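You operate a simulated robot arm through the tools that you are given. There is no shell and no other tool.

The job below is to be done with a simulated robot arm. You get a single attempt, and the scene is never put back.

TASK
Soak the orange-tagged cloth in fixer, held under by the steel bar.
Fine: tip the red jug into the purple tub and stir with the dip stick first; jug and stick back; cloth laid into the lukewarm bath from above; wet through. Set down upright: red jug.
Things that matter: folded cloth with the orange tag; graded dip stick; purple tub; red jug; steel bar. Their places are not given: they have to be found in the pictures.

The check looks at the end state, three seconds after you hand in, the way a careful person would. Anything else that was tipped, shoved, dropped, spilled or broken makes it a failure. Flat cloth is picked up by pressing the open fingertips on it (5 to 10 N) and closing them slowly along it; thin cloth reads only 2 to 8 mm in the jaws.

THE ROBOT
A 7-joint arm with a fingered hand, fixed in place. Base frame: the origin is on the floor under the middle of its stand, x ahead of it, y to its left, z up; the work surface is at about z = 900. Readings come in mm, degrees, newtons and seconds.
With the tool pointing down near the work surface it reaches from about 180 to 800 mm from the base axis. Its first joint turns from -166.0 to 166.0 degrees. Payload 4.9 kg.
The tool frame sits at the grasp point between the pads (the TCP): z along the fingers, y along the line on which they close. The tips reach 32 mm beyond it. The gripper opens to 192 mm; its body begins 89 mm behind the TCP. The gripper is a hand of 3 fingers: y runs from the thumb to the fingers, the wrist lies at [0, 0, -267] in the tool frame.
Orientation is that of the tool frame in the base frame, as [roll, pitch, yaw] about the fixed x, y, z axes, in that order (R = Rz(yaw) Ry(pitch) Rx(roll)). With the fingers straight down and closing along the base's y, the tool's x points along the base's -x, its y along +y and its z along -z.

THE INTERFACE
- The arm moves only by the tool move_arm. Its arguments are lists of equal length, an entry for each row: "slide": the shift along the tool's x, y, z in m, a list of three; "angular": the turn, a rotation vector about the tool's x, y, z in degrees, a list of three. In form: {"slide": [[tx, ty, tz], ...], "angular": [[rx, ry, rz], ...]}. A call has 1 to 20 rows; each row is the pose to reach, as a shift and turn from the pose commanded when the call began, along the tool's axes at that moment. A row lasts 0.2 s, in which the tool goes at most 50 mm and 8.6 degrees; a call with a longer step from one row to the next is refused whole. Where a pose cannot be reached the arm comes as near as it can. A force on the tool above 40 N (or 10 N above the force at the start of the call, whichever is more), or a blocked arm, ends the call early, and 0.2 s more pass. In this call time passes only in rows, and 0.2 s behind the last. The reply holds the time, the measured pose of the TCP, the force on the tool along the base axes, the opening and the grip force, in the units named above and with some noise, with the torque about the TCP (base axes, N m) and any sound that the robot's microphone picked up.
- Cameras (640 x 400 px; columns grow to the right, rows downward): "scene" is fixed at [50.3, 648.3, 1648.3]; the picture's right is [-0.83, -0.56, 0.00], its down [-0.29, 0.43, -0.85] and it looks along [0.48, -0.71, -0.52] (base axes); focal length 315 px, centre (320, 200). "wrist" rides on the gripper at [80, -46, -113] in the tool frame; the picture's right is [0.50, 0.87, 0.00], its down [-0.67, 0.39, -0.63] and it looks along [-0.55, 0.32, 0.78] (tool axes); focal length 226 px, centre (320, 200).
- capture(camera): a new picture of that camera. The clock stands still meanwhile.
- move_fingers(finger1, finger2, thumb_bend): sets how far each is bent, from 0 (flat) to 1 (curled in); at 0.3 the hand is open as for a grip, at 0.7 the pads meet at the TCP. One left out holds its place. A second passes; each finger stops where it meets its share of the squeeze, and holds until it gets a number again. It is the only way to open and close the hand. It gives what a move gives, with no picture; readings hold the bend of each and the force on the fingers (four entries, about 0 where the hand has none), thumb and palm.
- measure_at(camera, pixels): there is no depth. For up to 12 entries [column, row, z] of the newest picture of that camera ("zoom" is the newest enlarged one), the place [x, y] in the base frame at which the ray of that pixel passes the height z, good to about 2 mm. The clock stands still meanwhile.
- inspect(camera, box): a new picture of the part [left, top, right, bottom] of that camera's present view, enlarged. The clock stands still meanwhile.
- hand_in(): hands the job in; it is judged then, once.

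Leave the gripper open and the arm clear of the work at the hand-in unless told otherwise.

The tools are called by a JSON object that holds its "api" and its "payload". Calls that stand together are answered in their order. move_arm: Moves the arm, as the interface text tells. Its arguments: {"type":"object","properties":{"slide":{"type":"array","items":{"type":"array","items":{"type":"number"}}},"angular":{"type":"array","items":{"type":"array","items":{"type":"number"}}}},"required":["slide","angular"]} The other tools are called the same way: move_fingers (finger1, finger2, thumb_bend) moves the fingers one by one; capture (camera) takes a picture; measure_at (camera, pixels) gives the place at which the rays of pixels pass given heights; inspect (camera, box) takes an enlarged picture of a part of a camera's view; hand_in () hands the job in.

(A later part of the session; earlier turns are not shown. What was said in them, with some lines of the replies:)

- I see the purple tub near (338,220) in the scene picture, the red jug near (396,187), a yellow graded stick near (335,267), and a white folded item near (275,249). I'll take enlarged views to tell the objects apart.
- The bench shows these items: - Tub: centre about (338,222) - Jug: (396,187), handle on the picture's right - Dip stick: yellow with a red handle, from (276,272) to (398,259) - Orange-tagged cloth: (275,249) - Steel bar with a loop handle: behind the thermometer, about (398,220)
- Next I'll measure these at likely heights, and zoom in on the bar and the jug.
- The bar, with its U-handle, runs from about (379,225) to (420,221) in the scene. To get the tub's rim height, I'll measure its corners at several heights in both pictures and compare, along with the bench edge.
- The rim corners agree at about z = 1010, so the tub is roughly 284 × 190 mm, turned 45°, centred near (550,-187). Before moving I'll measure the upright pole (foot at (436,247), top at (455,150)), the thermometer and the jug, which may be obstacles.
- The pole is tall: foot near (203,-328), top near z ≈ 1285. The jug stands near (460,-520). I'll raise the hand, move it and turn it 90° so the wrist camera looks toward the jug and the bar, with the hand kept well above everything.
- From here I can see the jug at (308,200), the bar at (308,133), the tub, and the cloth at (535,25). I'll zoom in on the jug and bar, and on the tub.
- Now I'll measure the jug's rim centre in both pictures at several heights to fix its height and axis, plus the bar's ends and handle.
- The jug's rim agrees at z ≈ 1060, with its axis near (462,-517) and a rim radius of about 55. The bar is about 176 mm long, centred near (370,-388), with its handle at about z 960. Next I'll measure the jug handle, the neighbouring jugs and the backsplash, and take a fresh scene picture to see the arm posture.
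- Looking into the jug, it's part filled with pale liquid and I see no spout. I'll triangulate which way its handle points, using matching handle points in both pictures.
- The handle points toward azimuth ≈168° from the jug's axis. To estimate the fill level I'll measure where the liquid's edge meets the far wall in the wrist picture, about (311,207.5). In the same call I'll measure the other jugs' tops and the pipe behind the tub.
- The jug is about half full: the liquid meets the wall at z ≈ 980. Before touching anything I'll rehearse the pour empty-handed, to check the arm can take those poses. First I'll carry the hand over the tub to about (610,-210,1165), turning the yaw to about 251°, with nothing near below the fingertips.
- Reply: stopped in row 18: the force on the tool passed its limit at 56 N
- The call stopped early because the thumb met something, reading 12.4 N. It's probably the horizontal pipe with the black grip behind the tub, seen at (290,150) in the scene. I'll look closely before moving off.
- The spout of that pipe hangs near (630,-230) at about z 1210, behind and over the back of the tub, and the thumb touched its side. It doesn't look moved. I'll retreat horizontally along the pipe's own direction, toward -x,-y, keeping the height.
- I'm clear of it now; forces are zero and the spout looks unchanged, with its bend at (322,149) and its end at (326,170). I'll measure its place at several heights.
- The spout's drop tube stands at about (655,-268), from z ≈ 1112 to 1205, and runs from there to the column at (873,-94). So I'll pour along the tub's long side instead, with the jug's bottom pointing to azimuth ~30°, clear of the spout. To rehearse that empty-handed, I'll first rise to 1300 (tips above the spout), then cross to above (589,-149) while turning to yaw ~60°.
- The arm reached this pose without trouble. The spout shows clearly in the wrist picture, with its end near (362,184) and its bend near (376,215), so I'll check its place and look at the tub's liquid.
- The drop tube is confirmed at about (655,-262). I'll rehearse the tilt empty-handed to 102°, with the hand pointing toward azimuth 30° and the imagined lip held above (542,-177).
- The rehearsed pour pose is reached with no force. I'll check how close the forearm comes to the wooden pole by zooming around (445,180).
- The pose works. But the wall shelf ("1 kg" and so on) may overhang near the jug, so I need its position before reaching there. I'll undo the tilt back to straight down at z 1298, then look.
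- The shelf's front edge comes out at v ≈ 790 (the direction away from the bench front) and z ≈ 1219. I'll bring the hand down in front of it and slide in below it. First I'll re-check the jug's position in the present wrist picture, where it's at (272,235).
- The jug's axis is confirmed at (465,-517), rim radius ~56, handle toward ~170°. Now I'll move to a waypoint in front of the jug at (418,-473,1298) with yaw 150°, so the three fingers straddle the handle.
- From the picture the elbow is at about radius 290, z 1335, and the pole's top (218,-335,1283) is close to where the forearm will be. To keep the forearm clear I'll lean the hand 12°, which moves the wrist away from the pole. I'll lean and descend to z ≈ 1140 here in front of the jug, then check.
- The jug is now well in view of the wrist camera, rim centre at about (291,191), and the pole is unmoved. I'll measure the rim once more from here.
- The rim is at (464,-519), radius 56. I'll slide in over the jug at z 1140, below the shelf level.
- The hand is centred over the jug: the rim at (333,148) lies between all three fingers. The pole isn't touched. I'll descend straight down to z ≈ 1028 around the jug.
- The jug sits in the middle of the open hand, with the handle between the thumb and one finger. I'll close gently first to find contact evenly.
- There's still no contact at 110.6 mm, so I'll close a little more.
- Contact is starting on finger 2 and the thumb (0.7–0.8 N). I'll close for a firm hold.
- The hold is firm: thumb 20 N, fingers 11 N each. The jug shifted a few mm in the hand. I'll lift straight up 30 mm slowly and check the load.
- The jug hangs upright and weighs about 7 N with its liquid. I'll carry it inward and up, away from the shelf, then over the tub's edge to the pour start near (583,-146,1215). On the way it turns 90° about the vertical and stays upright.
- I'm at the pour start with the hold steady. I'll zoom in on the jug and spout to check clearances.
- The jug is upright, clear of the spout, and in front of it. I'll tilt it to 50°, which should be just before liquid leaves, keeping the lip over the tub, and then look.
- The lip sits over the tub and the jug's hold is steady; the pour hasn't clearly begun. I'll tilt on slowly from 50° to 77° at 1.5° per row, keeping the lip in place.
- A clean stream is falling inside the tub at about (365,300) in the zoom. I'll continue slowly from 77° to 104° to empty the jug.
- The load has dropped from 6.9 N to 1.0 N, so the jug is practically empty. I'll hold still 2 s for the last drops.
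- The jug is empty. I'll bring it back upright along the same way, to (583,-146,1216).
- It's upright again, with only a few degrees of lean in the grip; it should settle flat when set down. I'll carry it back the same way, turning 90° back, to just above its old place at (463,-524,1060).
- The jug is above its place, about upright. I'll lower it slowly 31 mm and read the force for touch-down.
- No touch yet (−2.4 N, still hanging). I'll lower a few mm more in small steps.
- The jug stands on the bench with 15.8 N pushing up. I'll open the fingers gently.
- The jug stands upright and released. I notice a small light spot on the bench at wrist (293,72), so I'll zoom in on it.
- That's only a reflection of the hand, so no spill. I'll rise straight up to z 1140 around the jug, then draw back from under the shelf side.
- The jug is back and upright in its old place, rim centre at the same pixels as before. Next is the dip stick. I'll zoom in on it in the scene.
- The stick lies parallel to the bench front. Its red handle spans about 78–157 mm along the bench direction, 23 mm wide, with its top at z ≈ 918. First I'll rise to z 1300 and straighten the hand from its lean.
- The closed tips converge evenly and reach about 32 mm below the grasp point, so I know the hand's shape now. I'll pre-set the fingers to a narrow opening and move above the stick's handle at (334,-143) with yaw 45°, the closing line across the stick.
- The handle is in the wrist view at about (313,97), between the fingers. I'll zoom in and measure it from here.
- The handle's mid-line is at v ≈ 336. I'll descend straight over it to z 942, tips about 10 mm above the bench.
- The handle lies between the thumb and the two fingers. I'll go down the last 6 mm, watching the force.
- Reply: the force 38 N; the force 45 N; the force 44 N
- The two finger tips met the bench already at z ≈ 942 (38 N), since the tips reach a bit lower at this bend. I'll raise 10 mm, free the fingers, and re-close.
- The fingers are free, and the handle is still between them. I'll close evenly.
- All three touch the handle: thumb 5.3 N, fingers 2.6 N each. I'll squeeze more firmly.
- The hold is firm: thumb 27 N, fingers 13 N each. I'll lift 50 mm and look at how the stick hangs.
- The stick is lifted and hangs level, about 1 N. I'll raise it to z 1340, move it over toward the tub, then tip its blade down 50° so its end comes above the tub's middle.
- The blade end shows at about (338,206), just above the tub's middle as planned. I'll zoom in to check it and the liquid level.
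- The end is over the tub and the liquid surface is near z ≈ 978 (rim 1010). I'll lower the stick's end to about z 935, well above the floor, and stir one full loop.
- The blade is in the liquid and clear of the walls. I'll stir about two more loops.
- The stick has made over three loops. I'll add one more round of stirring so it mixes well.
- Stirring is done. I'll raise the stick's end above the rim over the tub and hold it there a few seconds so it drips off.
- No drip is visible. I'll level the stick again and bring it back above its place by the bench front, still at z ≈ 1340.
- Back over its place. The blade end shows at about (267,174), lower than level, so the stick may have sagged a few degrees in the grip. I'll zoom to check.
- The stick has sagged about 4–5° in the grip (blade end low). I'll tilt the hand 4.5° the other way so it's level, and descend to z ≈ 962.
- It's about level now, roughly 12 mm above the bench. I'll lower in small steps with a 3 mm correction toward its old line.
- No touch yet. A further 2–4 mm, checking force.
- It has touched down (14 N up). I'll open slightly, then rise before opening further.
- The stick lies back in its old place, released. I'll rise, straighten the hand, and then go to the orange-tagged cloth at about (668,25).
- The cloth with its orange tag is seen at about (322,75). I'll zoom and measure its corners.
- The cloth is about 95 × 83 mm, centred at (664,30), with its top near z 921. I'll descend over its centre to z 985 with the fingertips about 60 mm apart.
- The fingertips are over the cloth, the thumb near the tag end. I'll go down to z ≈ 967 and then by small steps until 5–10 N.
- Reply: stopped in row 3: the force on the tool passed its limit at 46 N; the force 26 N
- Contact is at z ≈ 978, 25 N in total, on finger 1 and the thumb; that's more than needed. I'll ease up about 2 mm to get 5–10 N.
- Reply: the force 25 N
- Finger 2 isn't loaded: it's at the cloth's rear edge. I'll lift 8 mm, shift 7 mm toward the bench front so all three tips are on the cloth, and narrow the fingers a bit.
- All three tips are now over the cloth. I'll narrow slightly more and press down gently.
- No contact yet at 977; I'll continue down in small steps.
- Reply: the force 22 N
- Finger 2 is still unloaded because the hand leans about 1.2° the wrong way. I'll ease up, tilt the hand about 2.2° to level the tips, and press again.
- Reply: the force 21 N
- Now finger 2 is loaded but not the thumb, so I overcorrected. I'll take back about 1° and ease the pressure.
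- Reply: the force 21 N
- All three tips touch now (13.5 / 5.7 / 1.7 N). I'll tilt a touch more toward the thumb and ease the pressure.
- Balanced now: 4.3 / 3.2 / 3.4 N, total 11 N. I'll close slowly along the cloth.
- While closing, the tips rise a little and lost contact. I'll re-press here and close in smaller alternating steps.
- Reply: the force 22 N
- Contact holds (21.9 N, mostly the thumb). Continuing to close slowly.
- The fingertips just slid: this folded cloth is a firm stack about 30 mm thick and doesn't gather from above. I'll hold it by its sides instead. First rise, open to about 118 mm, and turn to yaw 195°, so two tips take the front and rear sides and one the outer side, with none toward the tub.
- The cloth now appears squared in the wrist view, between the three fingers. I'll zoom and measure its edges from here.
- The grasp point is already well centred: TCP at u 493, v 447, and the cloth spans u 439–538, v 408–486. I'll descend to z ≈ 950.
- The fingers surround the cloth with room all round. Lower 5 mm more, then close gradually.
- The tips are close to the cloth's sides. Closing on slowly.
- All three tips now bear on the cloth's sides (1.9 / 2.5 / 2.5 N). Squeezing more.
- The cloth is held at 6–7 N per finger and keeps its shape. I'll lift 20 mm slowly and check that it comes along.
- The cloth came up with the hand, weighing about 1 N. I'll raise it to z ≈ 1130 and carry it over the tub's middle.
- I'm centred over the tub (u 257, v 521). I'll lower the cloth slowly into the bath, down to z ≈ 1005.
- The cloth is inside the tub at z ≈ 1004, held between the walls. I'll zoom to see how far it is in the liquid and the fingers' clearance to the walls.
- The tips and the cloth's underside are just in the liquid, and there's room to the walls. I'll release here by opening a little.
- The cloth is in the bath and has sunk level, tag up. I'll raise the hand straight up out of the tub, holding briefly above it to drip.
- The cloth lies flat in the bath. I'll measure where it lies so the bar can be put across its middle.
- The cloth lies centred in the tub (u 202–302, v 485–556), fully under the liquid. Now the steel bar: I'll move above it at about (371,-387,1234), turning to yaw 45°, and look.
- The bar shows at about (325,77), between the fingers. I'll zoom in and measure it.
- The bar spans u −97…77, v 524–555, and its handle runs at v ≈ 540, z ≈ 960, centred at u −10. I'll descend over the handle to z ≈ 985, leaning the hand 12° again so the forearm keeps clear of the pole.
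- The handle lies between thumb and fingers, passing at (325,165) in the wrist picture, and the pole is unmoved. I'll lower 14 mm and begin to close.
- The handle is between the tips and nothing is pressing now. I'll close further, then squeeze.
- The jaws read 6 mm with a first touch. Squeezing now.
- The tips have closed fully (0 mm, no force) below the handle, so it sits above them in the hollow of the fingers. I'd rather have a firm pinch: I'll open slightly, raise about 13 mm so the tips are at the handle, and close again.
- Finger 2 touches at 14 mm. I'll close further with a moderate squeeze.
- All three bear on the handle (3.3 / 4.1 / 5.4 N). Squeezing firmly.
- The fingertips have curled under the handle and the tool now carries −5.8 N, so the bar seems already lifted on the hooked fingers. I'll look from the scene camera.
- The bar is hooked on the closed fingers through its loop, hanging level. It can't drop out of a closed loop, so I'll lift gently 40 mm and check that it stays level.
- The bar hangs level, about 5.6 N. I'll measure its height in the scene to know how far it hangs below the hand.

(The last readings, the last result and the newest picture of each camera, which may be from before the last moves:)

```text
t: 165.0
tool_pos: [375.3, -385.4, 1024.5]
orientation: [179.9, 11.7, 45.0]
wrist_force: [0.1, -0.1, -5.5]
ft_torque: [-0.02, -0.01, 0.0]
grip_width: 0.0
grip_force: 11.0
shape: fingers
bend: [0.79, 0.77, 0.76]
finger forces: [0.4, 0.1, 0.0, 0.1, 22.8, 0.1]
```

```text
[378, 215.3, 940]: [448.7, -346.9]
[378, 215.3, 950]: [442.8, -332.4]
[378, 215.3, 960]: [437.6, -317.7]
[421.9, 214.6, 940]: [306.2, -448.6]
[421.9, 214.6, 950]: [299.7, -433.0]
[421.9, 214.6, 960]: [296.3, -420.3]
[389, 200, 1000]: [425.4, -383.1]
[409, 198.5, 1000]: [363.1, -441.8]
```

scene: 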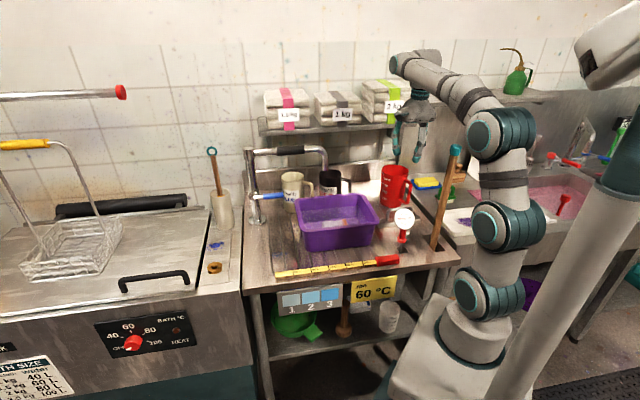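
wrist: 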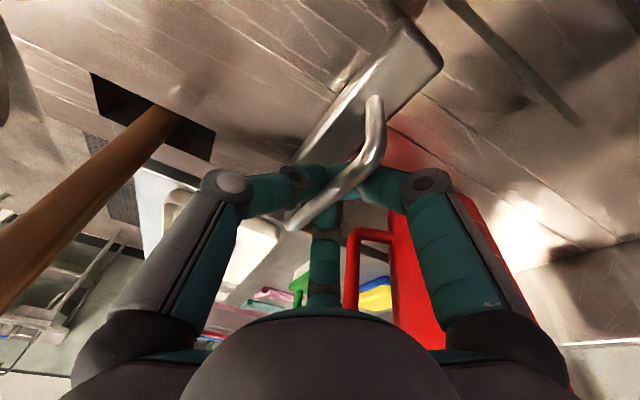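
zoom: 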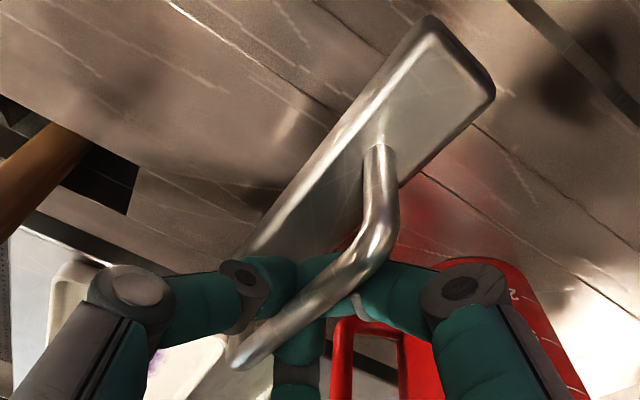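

The bar hangs about 69 mm below the grasp point and is turned a few degrees in the hand. I'll raise it, carry it over the cloth in the tub, and turn 5° to square it.

{"api": "move_arm", "payload": {"slide": [[-0.003, 0, -0.0147], [-0.0086, 0, -0.0415], [-0.0147, 0, -0.0707], [-0.0193, 0, -0.093], [-0.0115, -0.0006, -0.0946], [0.0032, -0.0018, -0.0977], [0.0257, -0.0037, -0.1023], [0.0512, -0.0057, -0.1076], [0.0766, -0.0078, -0.1129], [0.1021, -0.0098, -0.1182], [0.1276, -0.0119, -0.1235], [0.153, -0.014, -0.1287], [0.1785, -0.016, -0.134], [0.201, -0.0179, -0.1387], [0.2186, -0.0193, -0.1423], [0.2284, -0.0201, -0.1444], [0.2323, -0.0204, -0.1452]], "angular": [[0, 0, 0], [0, 0, 0], [0, 0, 0], [0, 0, 0], [0, 0, 0], [0, 0, 0], [0, 0, 0], [0, 0, 0], [-0.11, 0, -0.54], [-0.23, 0, -1.09], [-0.34, 0, -1.63], [-0.45, 0, -2.18], [-0.56, 0, -2.72], [-0.68, 0, -3.27], [-0.79, 0, -3.81], [-0.9, 0, -4.36], [-1.0, 0, -4.9]]}}

{"api": "capture", "payload": {"camera": "wrist"}}

{"api": "inspect", "payload": {"camera": "scene", "box": [270, 120, 420, 260]}}

```text
t: 168.6
tool_pos: [542.3, -189.8, 1116.9]
orientation: [-180.0, 11.9, 50.0]
wrist_force: [0.6, -0.4, -5.8]
ft_torque: [0.02, 0.04, -0.01]
grip_width: 0.1
grip_force: 0.2
shape: fingers
bend: [0.8, 0.78, 0.76]
finger forces: [0.8, 0.0, 0.1, 0.1, 0.0, 0.0]
```

```text
taken
```

wrist: 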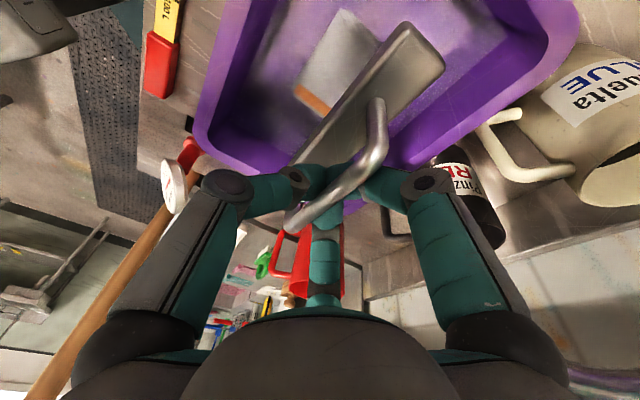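

```text
2.86 times, centred on (345, 190) of scene
```

zoom: 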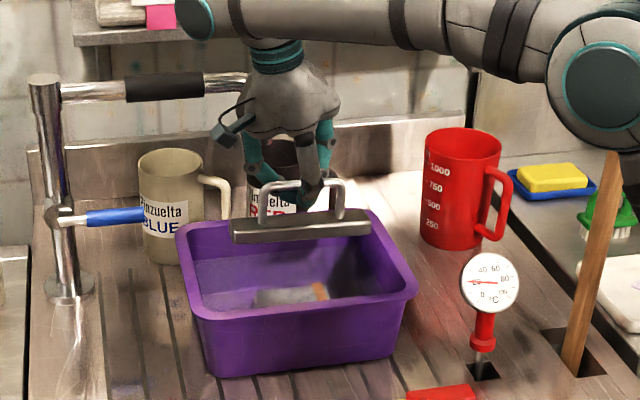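

The bar hangs over the tub, nearly parallel to its long side. I'll measure its ends to confirm it's over the cloth.

{"api": "measure_at", "payload": {"camera": "scene", "pixels": [[314.2, 205.1, 1040], [362.5, 201.2, 1040], [314.2, 205.1, 1050], [362.5, 201.2, 1050], [314.2, 205.1, 1060], [362.5, 201.2, 1060]]}}

{"api": "inspect", "payload": {"camera": "wrist", "box": [180, 0, 580, 240]}}

```text
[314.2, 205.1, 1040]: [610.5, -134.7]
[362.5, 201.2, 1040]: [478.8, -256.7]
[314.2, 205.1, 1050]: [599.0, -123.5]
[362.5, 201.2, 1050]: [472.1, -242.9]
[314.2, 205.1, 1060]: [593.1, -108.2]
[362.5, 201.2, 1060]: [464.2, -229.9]
```

```text
1.60 times, centred on (380, 120) of wrist
```

zoom: 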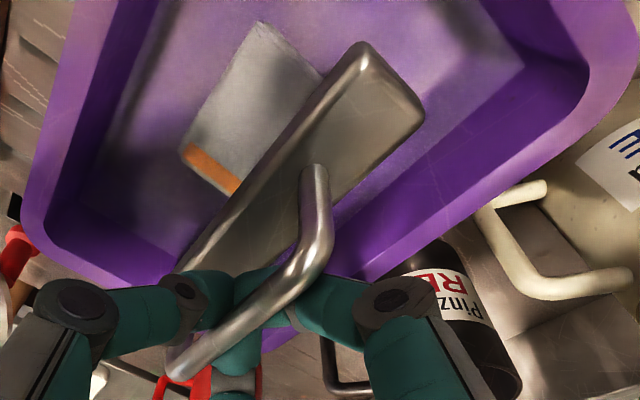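

The bar spans u 161–336, centred at v ≈ 525, squarely over the cloth (u 202–302, v 485–556). I'll lower it slowly into the bath, 100 mm for now.

{"api": "move_arm", "payload": {"slide": [[0.0031, -0.0005, 0.0147], [0.0062, -0.001, 0.0294], [0.0093, -0.0015, 0.044], [0.0124, -0.002, 0.0587], [0.0148, -0.0025, 0.0705], [0.0173, -0.003, 0.0822], [0.0192, -0.0035, 0.091], [0.0206, -0.004, 0.0979]], "angular": [[0, 0, 0], [0, 0, 0], [0, 0, 0], [0, 0, 0], [0, 0, 0], [0, 0, 0], [0, 0, 0], [0, 0, 0]]}}

{"api": "inspect", "payload": {"camera": "scene", "box": [280, 160, 400, 260]}}

{"api": "capture", "payload": {"camera": "wrist"}}

```text
t: 170.4
tool_pos: [539.9, -186.9, 1017.7]
orientation: [-180.0, 11.7, 50.0]
wrist_force: [-0.8, 1.0, -5.4]
ft_torque: [0.02, 0.05, 0.02]
grip_width: 0.2
grip_force: 0.3
shape: fingers
bend: [0.8, 0.78, 0.76]
finger forces: [0.8, 0.1, 0.1, 0.1, 0.0, 0.0]
```

```text
4.00 times, centred on (340, 210) of scene
```

zoom: 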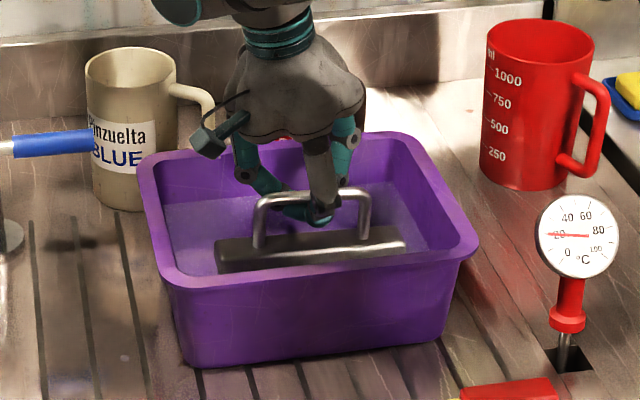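

```text
taken
```

wrist: 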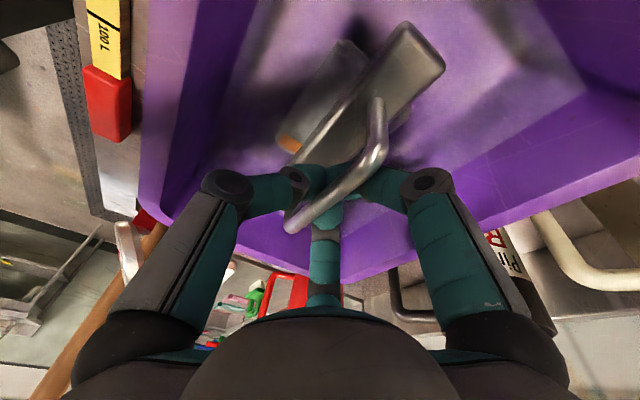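

The bar is at the liquid, just above the cloth, still hanging (−5.4 N). Lowering in small steps.

{"api": "move_arm", "payload": {"slide": [[0.0008, 0, 0.0039], [0.0017, 0, 0.0078], [0.0025, 0, 0.0117]], "angular": [[0, 0, 0], [0, 0, 0], [0, 0, 0]]}}

{"api": "move_arm", "payload": {"slide": [[0.0008, 0, 0.0039], [0.0017, 0, 0.0078]], "angular": [[0, 0, 0], [0, 0, 0]]}}

{"api": "inspect", "payload": {"camera": "scene", "box": [300, 180, 390, 250]}}

```text
t: 171.2
tool_pos: [538.6, -187.4, 1006.7]
orientation: [179.9, 11.7, 50.1]
wrist_force: [-0.3, -0.2, -0.5]
ft_torque: [-0.01, 0.01, 0.04]
grip_width: 0.0
grip_force: 0.1
shape: fingers
bend: [0.8, 0.78, 0.77]
finger forces: [0.1, 0.0, 0.1, 0.0, 0.0, 0.0]
```

```text
t: 171.8
tool_pos: [540.0, -188.3, 998.6]
orientation: [179.9, 11.7, 49.9]
wrist_force: [0.5, 0.9, -0.6]
ft_torque: [0.0, 0.01, 0.0]
grip_width: 0.0
grip_force: 0.0
shape: fingers
bend: [0.8, 0.78, 0.77]
finger forces: [0.1, 0.1, 0.0, 0.0, 0.0, 0.0]
```

```text
5.71 times, centred on (345, 215) of scene
```

zoom: 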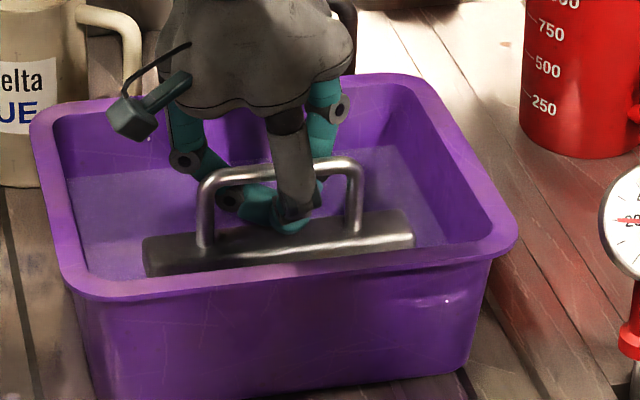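

The bar rests on the cloth now, with no load on the hand, and the fingertips are 8 mm below the handle. I'll open the fingers to clear the handle.

{"api": "move_fingers", "payload": {"finger1": 0.65, "finger2": 0.65, "thumb_bend": 0.65}}

{"api": "move_fingers", "payload": {"finger1": 0.6, "finger2": 0.6, "thumb_bend": 0.6}}

{"api": "capture", "payload": {"camera": "wrist"}}

{"api": "inspect", "payload": {"camera": "scene", "box": [300, 180, 390, 250]}}

```text
t: 172.8
tool_pos: [540.0, -187.5, 999.1]
orientation: [179.8, 11.7, 50.0]
wrist_force: [0.9, -0.5, 5.6]
ft_torque: [0.04, -0.03, -0.02]
grip_width: 16.1
grip_force: 2.8
shape: fingers
bend: [0.68, 0.65, 0.65]
finger forces: [6.3, 0.0, 0.0, 0.1, 0.1, 0.0]
```

```text
t: 173.8
tool_pos: [539.3, -188.0, 998.3]
orientation: [179.9, 11.8, 50.0]
wrist_force: [-1.1, -0.2, 11.8]
ft_torque: [0.01, -0.05, 0.05]
grip_width: 29.6
grip_force: 6.3
shape: fingers
bend: [0.66, 0.6, 0.6]
finger forces: [11.9, 0.0, 0.1, 0.0, 0.0, 0.1]
```

```text
taken
```

wrist: 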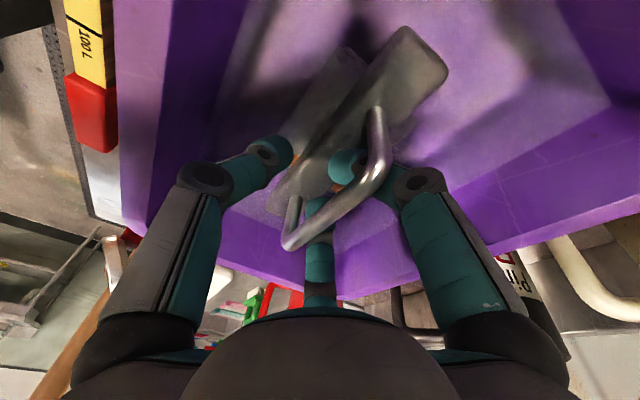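

```text
5.71 times, centred on (345, 215) of scene
```

zoom: 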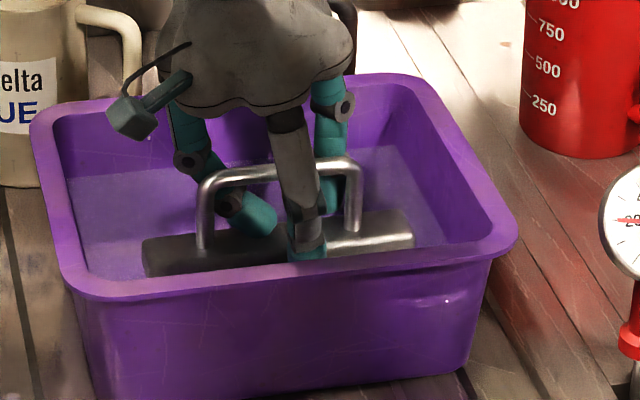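

Finger 1 is pressing on the bar's top while opening (11.9 N). I'll raise the hand 6 mm to relieve it and open that finger further.

{"api": "move_arm", "payload": {"slide": [[-0.0006, 0, -0.0029], [-0.0012, 0, -0.0059]], "angular": [[0, 0, 0], [0, 0, 0]]}}

{"api": "move_fingers", "payload": {"finger1": 0.6}}

{"api": "capture", "payload": {"camera": "wrist"}}

```text
t: 174.4
tool_pos: [539.6, -186.3, 1004.8]
orientation: [179.9, 11.8, 50.0]
wrist_force: [-1.4, -0.7, 5.6]
ft_torque: [0.02, -0.02, 0.03]
grip_width: 34.9
grip_force: 2.5
shape: fingers
bend: [0.63, 0.6, 0.6]
finger forces: [5.1, 0.0, 0.0, 0.0, 0.1, 0.1]
```

```text
t: 175.4
tool_pos: [540.2, -187.2, 1005.2]
orientation: [179.8, 11.7, 50.0]
wrist_force: [-0.8, -0.8, 5.3]
ft_torque: [0.02, -0.06, -0.04]
grip_width: 35.7
grip_force: 2.7
shape: fingers
bend: [0.63, 0.6, 0.6]
finger forces: [4.9, 0.0, 0.0, 0.0, 0.1, 0.0]
```

```text
taken
```

wrist: 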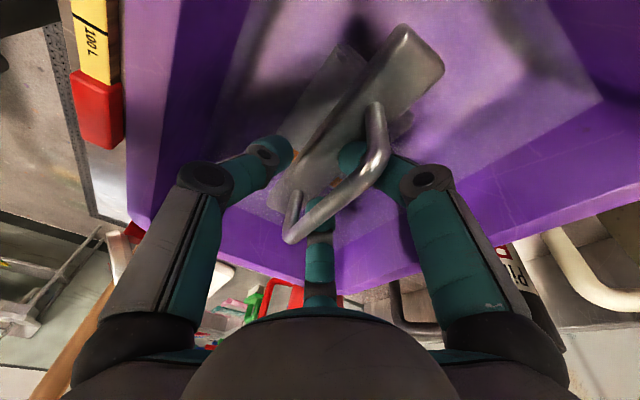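

Still 5 N on the bar from finger 1. I'll raise another 4 mm and open it more.

{"api": "move_arm", "payload": {"slide": [[-0.0004, 0, -0.002], [-0.0008, 0, -0.0039]], "angular": [[0, 0, 0], [0, 0, 0]]}}

{"api": "move_fingers", "payload": {"finger1": 0.57, "finger2": 0.58, "thumb_bend": 0.58}}

{"api": "capture", "payload": {"camera": "wrist"}}

{"api": "inspect", "payload": {"camera": "scene", "box": [300, 180, 390, 250]}}

```text
t: 176.0
tool_pos: [539.8, -187.4, 1007.9]
orientation: [-179.9, 11.8, 50.0]
wrist_force: [-0.9, -0.1, 0.7]
ft_torque: [-0.04, -0.02, -0.04]
grip_width: 40.6
grip_force: 0.1
shape: fingers
bend: [0.61, 0.6, 0.6]
finger forces: [0.6, 0.0, 0.0, 0.1, 0.1, 0.1]
```

```text
t: 177.0
tool_pos: [539.4, -187.0, 1009.6]
orientation: [179.8, 11.7, 50.0]
wrist_force: [0.5, -0.3, 8.8]
ft_torque: [0.13, -0.21, 0.0]
grip_width: 50.3
grip_force: 4.4
shape: fingers
bend: [0.58, 0.57, 0.57]
finger forces: [8.6, 0.0, 0.1, 0.0, 0.0, 0.1]
```

```text
taken
```

wrist: 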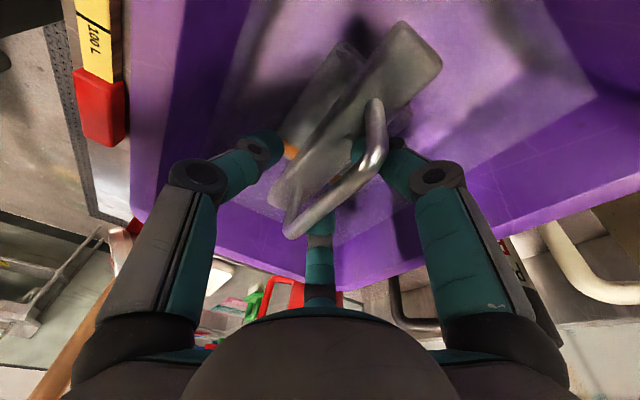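

```text
5.71 times, centred on (345, 215) of scene
```

zoom: 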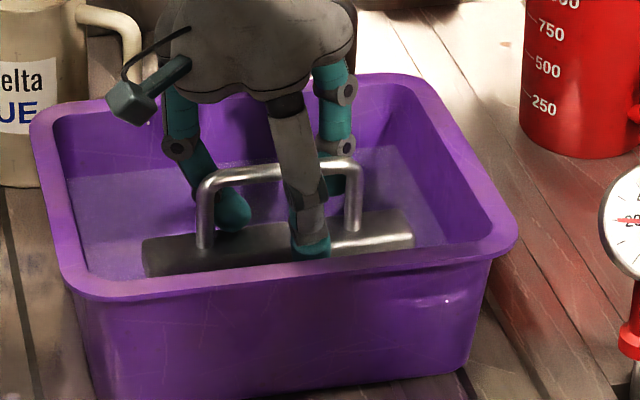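

Finger 1's tip is still close under the handle's rear side: the handle sits about 7 mm toward the fingers. I'll raise 4 mm to unload it, then shift the hand 7 mm toward the rear so the handle is centred between the tips.

{"api": "move_arm", "payload": {"slide": [[-0.0004, 0, -0.002], [-0.0008, 0, -0.0039]], "angular": [[0, 0, 0], [0, 0, 0]]}}

{"api": "move_arm", "payload": {"slide": [[0, 0.004, 0], [0, 0.008, 0]], "angular": [[0, 0, 0], [0, 0, 0]]}}

{"api": "capture", "payload": {"camera": "wrist"}}

```text
t: 177.6
tool_pos: [539.6, -188.6, 1010.7]
orientation: [180.0, 11.8, 49.9]
wrist_force: [0.4, 0.1, 0.6]
ft_torque: [0.01, -0.04, -0.03]
grip_width: 54.8
grip_force: 0.2
shape: fingers
bend: [0.57, 0.57, 0.57]
finger forces: [0.9, 0.0, 0.0, 0.1, 0.1, 0.1]
```

```text
t: 178.2
tool_pos: [546.7, -193.3, 1012.4]
orientation: [179.9, 11.7, 50.1]
wrist_force: [0.4, 0.4, -0.1]
ft_torque: [-0.04, -0.05, -0.01]
grip_width: 56.1
grip_force: 0.1
shape: fingers
bend: [0.56, 0.57, 0.57]
finger forces: [0.0, 0.0, 0.0, 0.1, 0.1, 0.0]
```

```text
taken
```

wrist: 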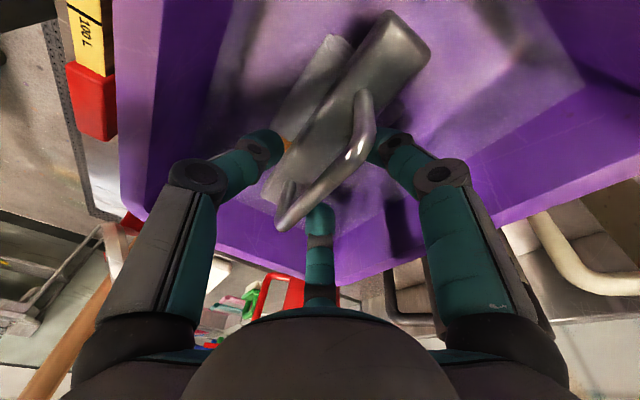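

All forces are zero and the handle is now clear of every tip. I'll raise slowly 35 mm and check that the bar stays.

{"api": "move_arm", "payload": {"slide": [[-0.0012, 0, -0.0059], [-0.0029, 0, -0.0137], [-0.0049, 0, -0.0235], [-0.0072, 0, -0.0342]], "angular": [[0, 0, 0], [0, 0, 0], [0, 0, 0], [0, 0, 0]]}}

{"api": "inspect", "payload": {"camera": "scene", "box": [300, 170, 390, 250]}}

{"api": "capture", "payload": {"camera": "wrist"}}

```text
t: 179.2
tool_pos: [545.7, -190.9, 1046.7]
orientation: [179.8, 11.7, 50.0]
wrist_force: [-0.7, 0.1, -0.6]
ft_torque: [-0.02, -0.03, -0.02]
grip_width: 56.1
grip_force: 0.2
shape: fingers
bend: [0.56, 0.57, 0.57]
finger forces: [0.0, 0.1, 0.0, 0.0, 0.0, 0.1]
```

```text
5.00 times, centred on (345, 210) of scene
```

zoom: 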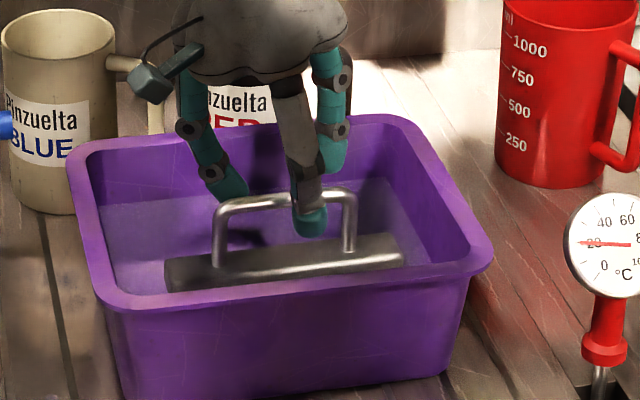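

```text
taken
```

wrist: 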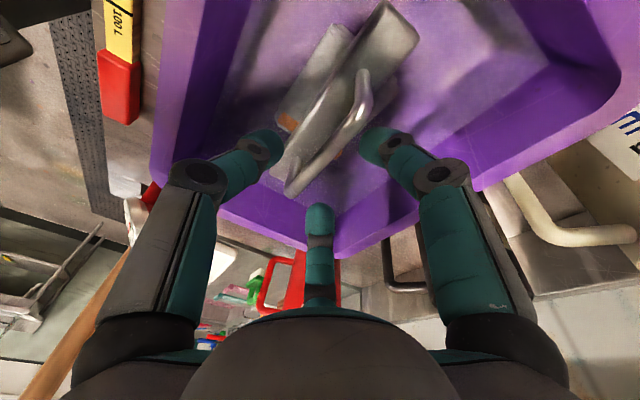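

The bar stays on the cloth. I'll go on up to z ≈ 1200, straightening the hand, then look into the tub.

{"api": "move_arm", "payload": {"slide": [[-0.004, 0, -0.0196], [-0.0091, 0, -0.0441], [-0.0142, 0, -0.0686], [-0.0193, 0, -0.0931], [-0.0244, 0, -0.1175], [-0.0305, 0, -0.1469], [-0.0305, 0, -0.1469], [-0.0305, 0, -0.1469], [-0.0305, 0, -0.1469]], "angular": [[0, 0, 0], [0, 2, 0], [0, 4, 0], [0, 6, 0], [0, 9, 0], [0, 11.7, 0], [0, 11.7, 0], [0, 11.7, 0], [0, 11.7, 0]]}}

{"api": "capture", "payload": {"camera": "wrist"}}

{"api": "inspect", "payload": {"camera": "scene", "box": [280, 160, 400, 260]}}

```text
t: 181.2
tool_pos: [545.8, -192.6, 1198.3]
orientation: [179.9, -0.1, 50.0]
wrist_force: [-0.8, 0.4, 0.4]
ft_torque: [0.02, -0.05, 0.03]
grip_width: 56.1
grip_force: 0.1
shape: fingers
bend: [0.56, 0.57, 0.57]
finger forces: [0.0, 0.0, 0.1, 0.0, 0.1, 0.1]
```

```text
taken
```

wrist: 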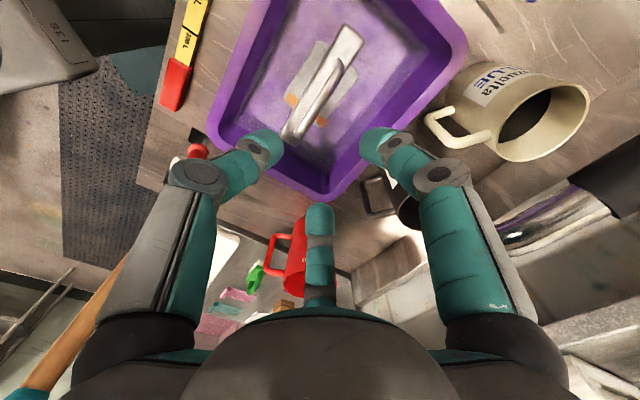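

```text
4.00 times, centred on (340, 210) of scene
```

zoom: 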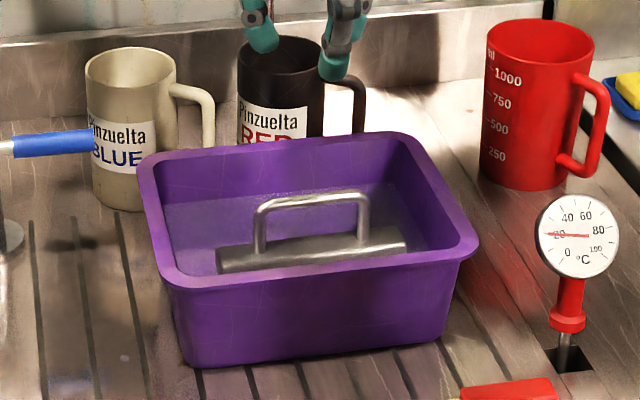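

{"api": "inspect", "payload": {"camera": "wrist", "box": [220, 0, 470, 200]}}

{"api": "measure_at", "payload": {"camera": "scene", "pixels": [[323, 218.5, 950], [382, 212, 950], [323, 224, 940], [382, 217.5, 940], [340, 202, 990], [372, 200, 990]]}}

```text
2.00 times, centred on (345, 100) of wrist
```

zoom: 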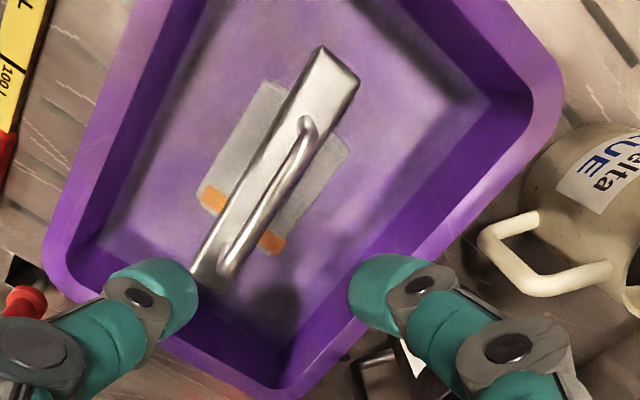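

```text
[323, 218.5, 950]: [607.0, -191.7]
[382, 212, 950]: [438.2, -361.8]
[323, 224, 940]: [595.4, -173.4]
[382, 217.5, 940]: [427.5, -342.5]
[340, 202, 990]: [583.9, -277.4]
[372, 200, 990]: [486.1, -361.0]
```

The bar lies squarely across the middle of the cloth, with both under the liquid. I'll raise the hand and draw it back toward the base, clear of the work, and open it.

{"api": "move_arm", "payload": {"slide": [[0, 0, -0.03], [0, 0, -0.06], [0, 0, -0.09], [-0.0034, -0.0233, -0.09], [-0.0067, -0.0466, -0.09], [-0.0101, -0.0699, -0.09], [-0.0134, -0.0932, -0.09], [-0.0168, -0.1165, -0.09]], "angular": [[0, 0, 0], [0, 0, 0], [0, 0, 0], [0, 0, 0], [0, 0, 0], [0, 0, 0], [0, 0, 0], [0, 0, 0]]}}

{"api": "move_fingers", "payload": {"finger1": 0.3, "finger2": 0.3, "thumb_bend": 0.3}}

{"api": "capture", "payload": {"camera": "scene"}}

{"api": "capture", "payload": {"camera": "wrist"}}

```text
t: 183.0
tool_pos: [444.7, -131.0, 1287.4]
orientation: [180.0, 0.0, 50.0]
wrist_force: [0.3, 0.4, 0.5]
ft_torque: [0.01, 0.01, 0.01]
grip_width: 56.3
grip_force: 0.1
shape: fingers
bend: [0.56, 0.57, 0.57]
finger forces: [0.0, 0.1, 0.2, 0.0, 0.1, 0.1]
```

```text
t: 184.0
tool_pos: [444.4, -130.6, 1287.5]
orientation: [179.9, 0.0, 50.1]
wrist_force: [0.1, 0.1, -0.2]
ft_torque: [-0.01, -0.01, 0.03]
grip_width: 167.6
grip_force: 0.1
shape: fingers
bend: [0.3, 0.3, 0.3]
finger forces: [0.1, 0.0, 0.0, 0.1, 0.0, 0.0]
```

```text
taken
```

scene: 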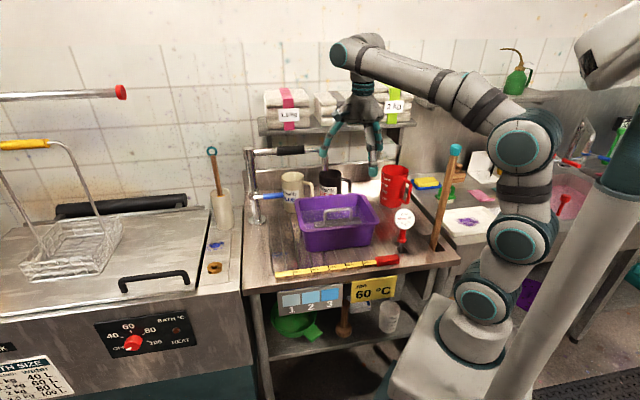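

```text
taken
```

wrist: 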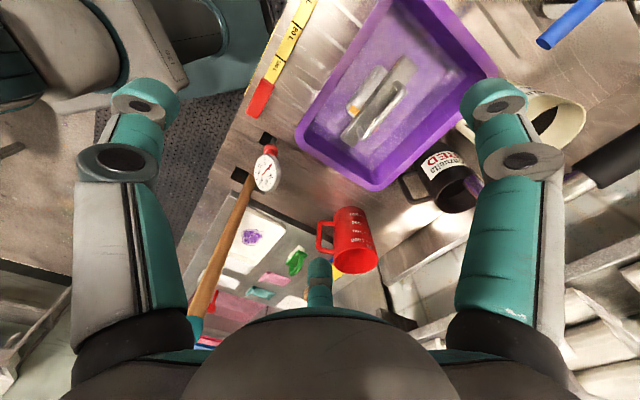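

Everything appears in place. I'll take the same enlarged views as at the start to compare the jug, stick, thermometer, pole, spout and other items.

{"api": "inspect", "payload": {"camera": "scene", "box": [230, 130, 470, 280]}}

{"api": "inspect", "payload": {"camera": "scene", "box": [370, 155, 430, 215]}}

{"api": "inspect", "payload": {"camera": "wrist", "box": [280, 0, 500, 200]}}

```text
2.67 times, centred on (350, 205) of scene
```

zoom: 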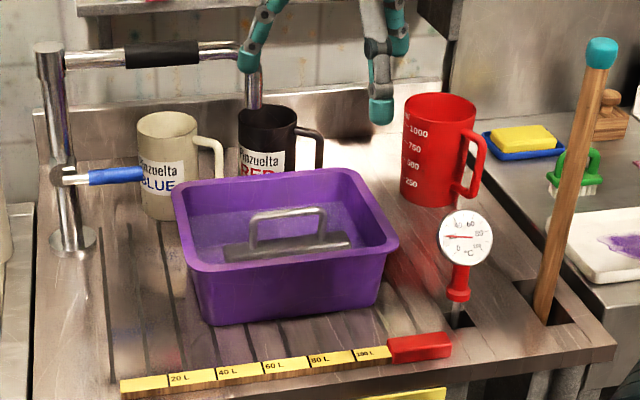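

```text
6.67 times, centred on (400, 185) of scene
```

zoom: 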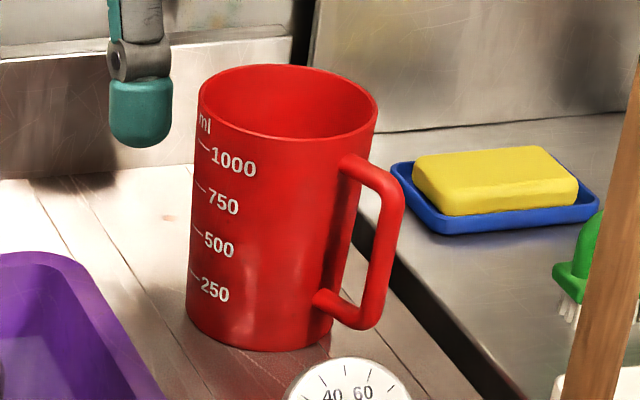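

```text
2.00 times, centred on (390, 100) of wrist
```

zoom: 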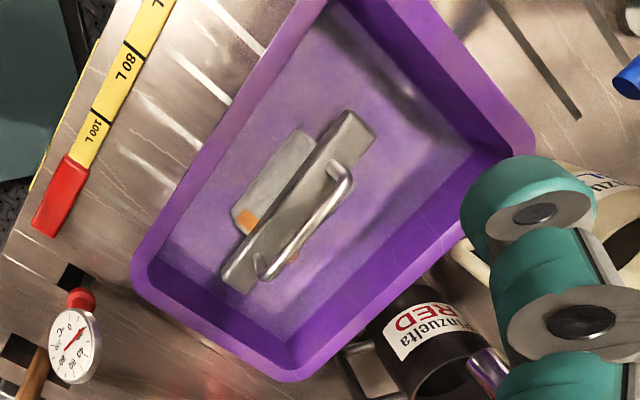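

Compared with the start views, the jug, stick, thermometer, pole, spout and neighbours are all as they were, and the cloth lies under the bar in the bath. I'll wait some seconds here so the cloth soaks through.

{"api": "move_arm", "payload": {"slide": [[0, 0, -0.001], [0, 0, -0.002], [0, 0, -0.002], [0, 0, -0.002], [0, 0, -0.002], [0, 0, -0.002], [0, 0, -0.002], [0, 0, -0.002], [0, 0, -0.002], [0, 0, -0.002], [0, 0, -0.002], [0, 0, -0.002], [0, 0, -0.002], [0, 0, -0.002], [0, 0, -0.002], [0, 0, -0.002], [0, 0, -0.002], [0, 0, -0.002], [0, 0, -0.002], [0, 0, -0.002]], "angular": [[0, 0, 0], [0, 0, 0], [0, 0, 0], [0, 0, 0], [0, 0, 0], [0, 0, 0], [0, 0, 0], [0, 0, 0], [0, 0, 0], [0, 0, 0], [0, 0, 0], [0, 0, 0], [0, 0, 0], [0, 0, 0], [0, 0, 0], [0, 0, 0], [0, 0, 0], [0, 0, 0], [0, 0, 0], [0, 0, 0]]}}

{"api": "move_arm", "payload": {"slide": [[0, 0, 0], [0, 0, 0], [0, 0, 0], [0, 0, 0], [0, 0, 0], [0, 0, 0], [0, 0, 0], [0, 0, 0], [0, 0, 0], [0, 0, 0], [0, 0, 0], [0, 0, 0], [0, 0, 0], [0, 0, 0], [0, 0, 0], [0, 0, 0], [0, 0, 0], [0, 0, 0], [0, 0, 0], [0, 0, 0]], "angular": [[0, 0, 0], [0, 0, 0], [0, 0, 0], [0, 0, 0], [0, 0, 0], [0, 0, 0], [0, 0, 0], [0, 0, 0], [0, 0, 0], [0, 0, 0], [0, 0, 0], [0, 0, 0], [0, 0, 0], [0, 0, 0], [0, 0, 0], [0, 0, 0], [0, 0, 0], [0, 0, 0], [0, 0, 0], [0, 0, 0]]}}

{"api": "inspect", "payload": {"camera": "wrist", "box": [280, 0, 500, 200]}}

{"api": "inspect", "payload": {"camera": "scene", "box": [280, 160, 400, 260]}}

```text
t: 188.2
tool_pos: [444.4, -131.3, 1288.8]
orientation: [179.9, 0.0, 50.0]
wrist_force: [0.4, 0.6, 0.5]
ft_torque: [-0.01, -0.01, -0.03]
grip_width: 167.4
grip_force: 0.0
shape: fingers
bend: [0.3, 0.3, 0.3]
finger forces: [0.0, 0.0, 0.1, 0.0, 0.1, 0.0]
```

```text
t: 192.4
tool_pos: [445.4, -129.3, 1288.9]
orientation: [179.9, 0.0, 49.9]
wrist_force: [0.8, 1.1, -0.8]
ft_torque: [-0.02, -0.01, 0.0]
grip_width: 167.7
grip_force: 0.1
shape: fingers
bend: [0.3, 0.3, 0.3]
finger forces: [0.1, 0.1, 0.0, 0.0, 0.0, 0.0]
```

```text
2.00 times, centred on (390, 100) of wrist
```

zoom: 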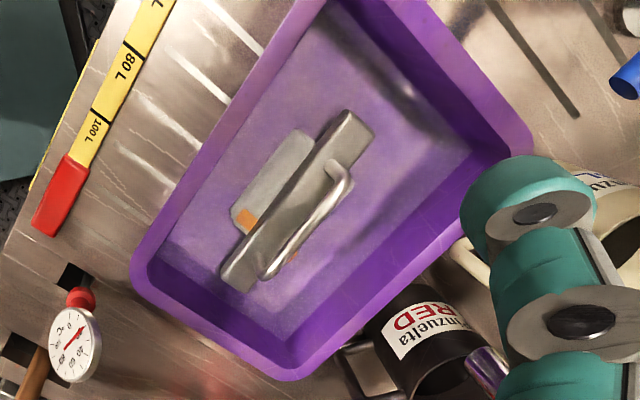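

```text
4.00 times, centred on (340, 210) of scene
```

zoom: 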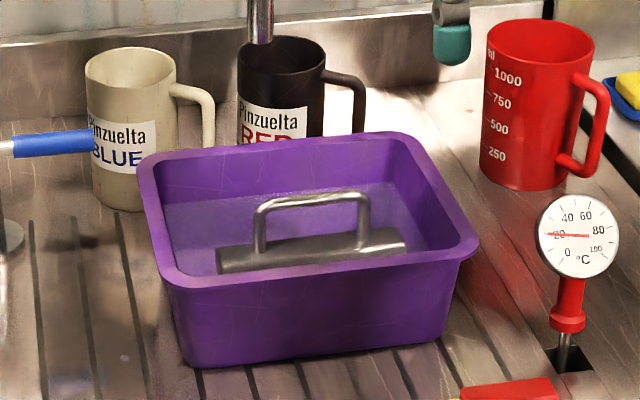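

All is steady: the cloth is under the liquid with the bar across it, the jug upright and back, the stick back, the hand open and clear. Handing in.

{"api": "hand_in", "payload": {}}

```text
The job is handed in.
```

I finished the job and handed it in; I don't know the verdict. In the last pictures the orange-tagged cloth lies under the liquid in the purple tub, with the steel bar across its middle.

- **Pour and stir:** I poured the red jug into the tub until its weight fell from about 7 N to 1 N. I then stirred with the dip stick for several loops.
- **Put back:** The jug stands upright where it was, and the stick lies where it was. In the enlarged views they match the start pictures.
- **Cloth:** It went in from above and sank flat. It had been in the bath about 45 seconds at hand-in. I could not check directly that it is wet through.
- **Contact during the job:** While I was practising the pour, the thumb bumped the tap spout behind the tub (the call stopped at 56 N). Later two fingertips pressed on the bench beside the stick. Nothing looked moved afterwards.
- **Holding the cloth:** Pressing and closing on top did not pick it up because it is a firm folded stack, so I lifted it by its sides.

I saw no spills, the other items on the bench look unmoved, and the hand was left open and clear of the work.
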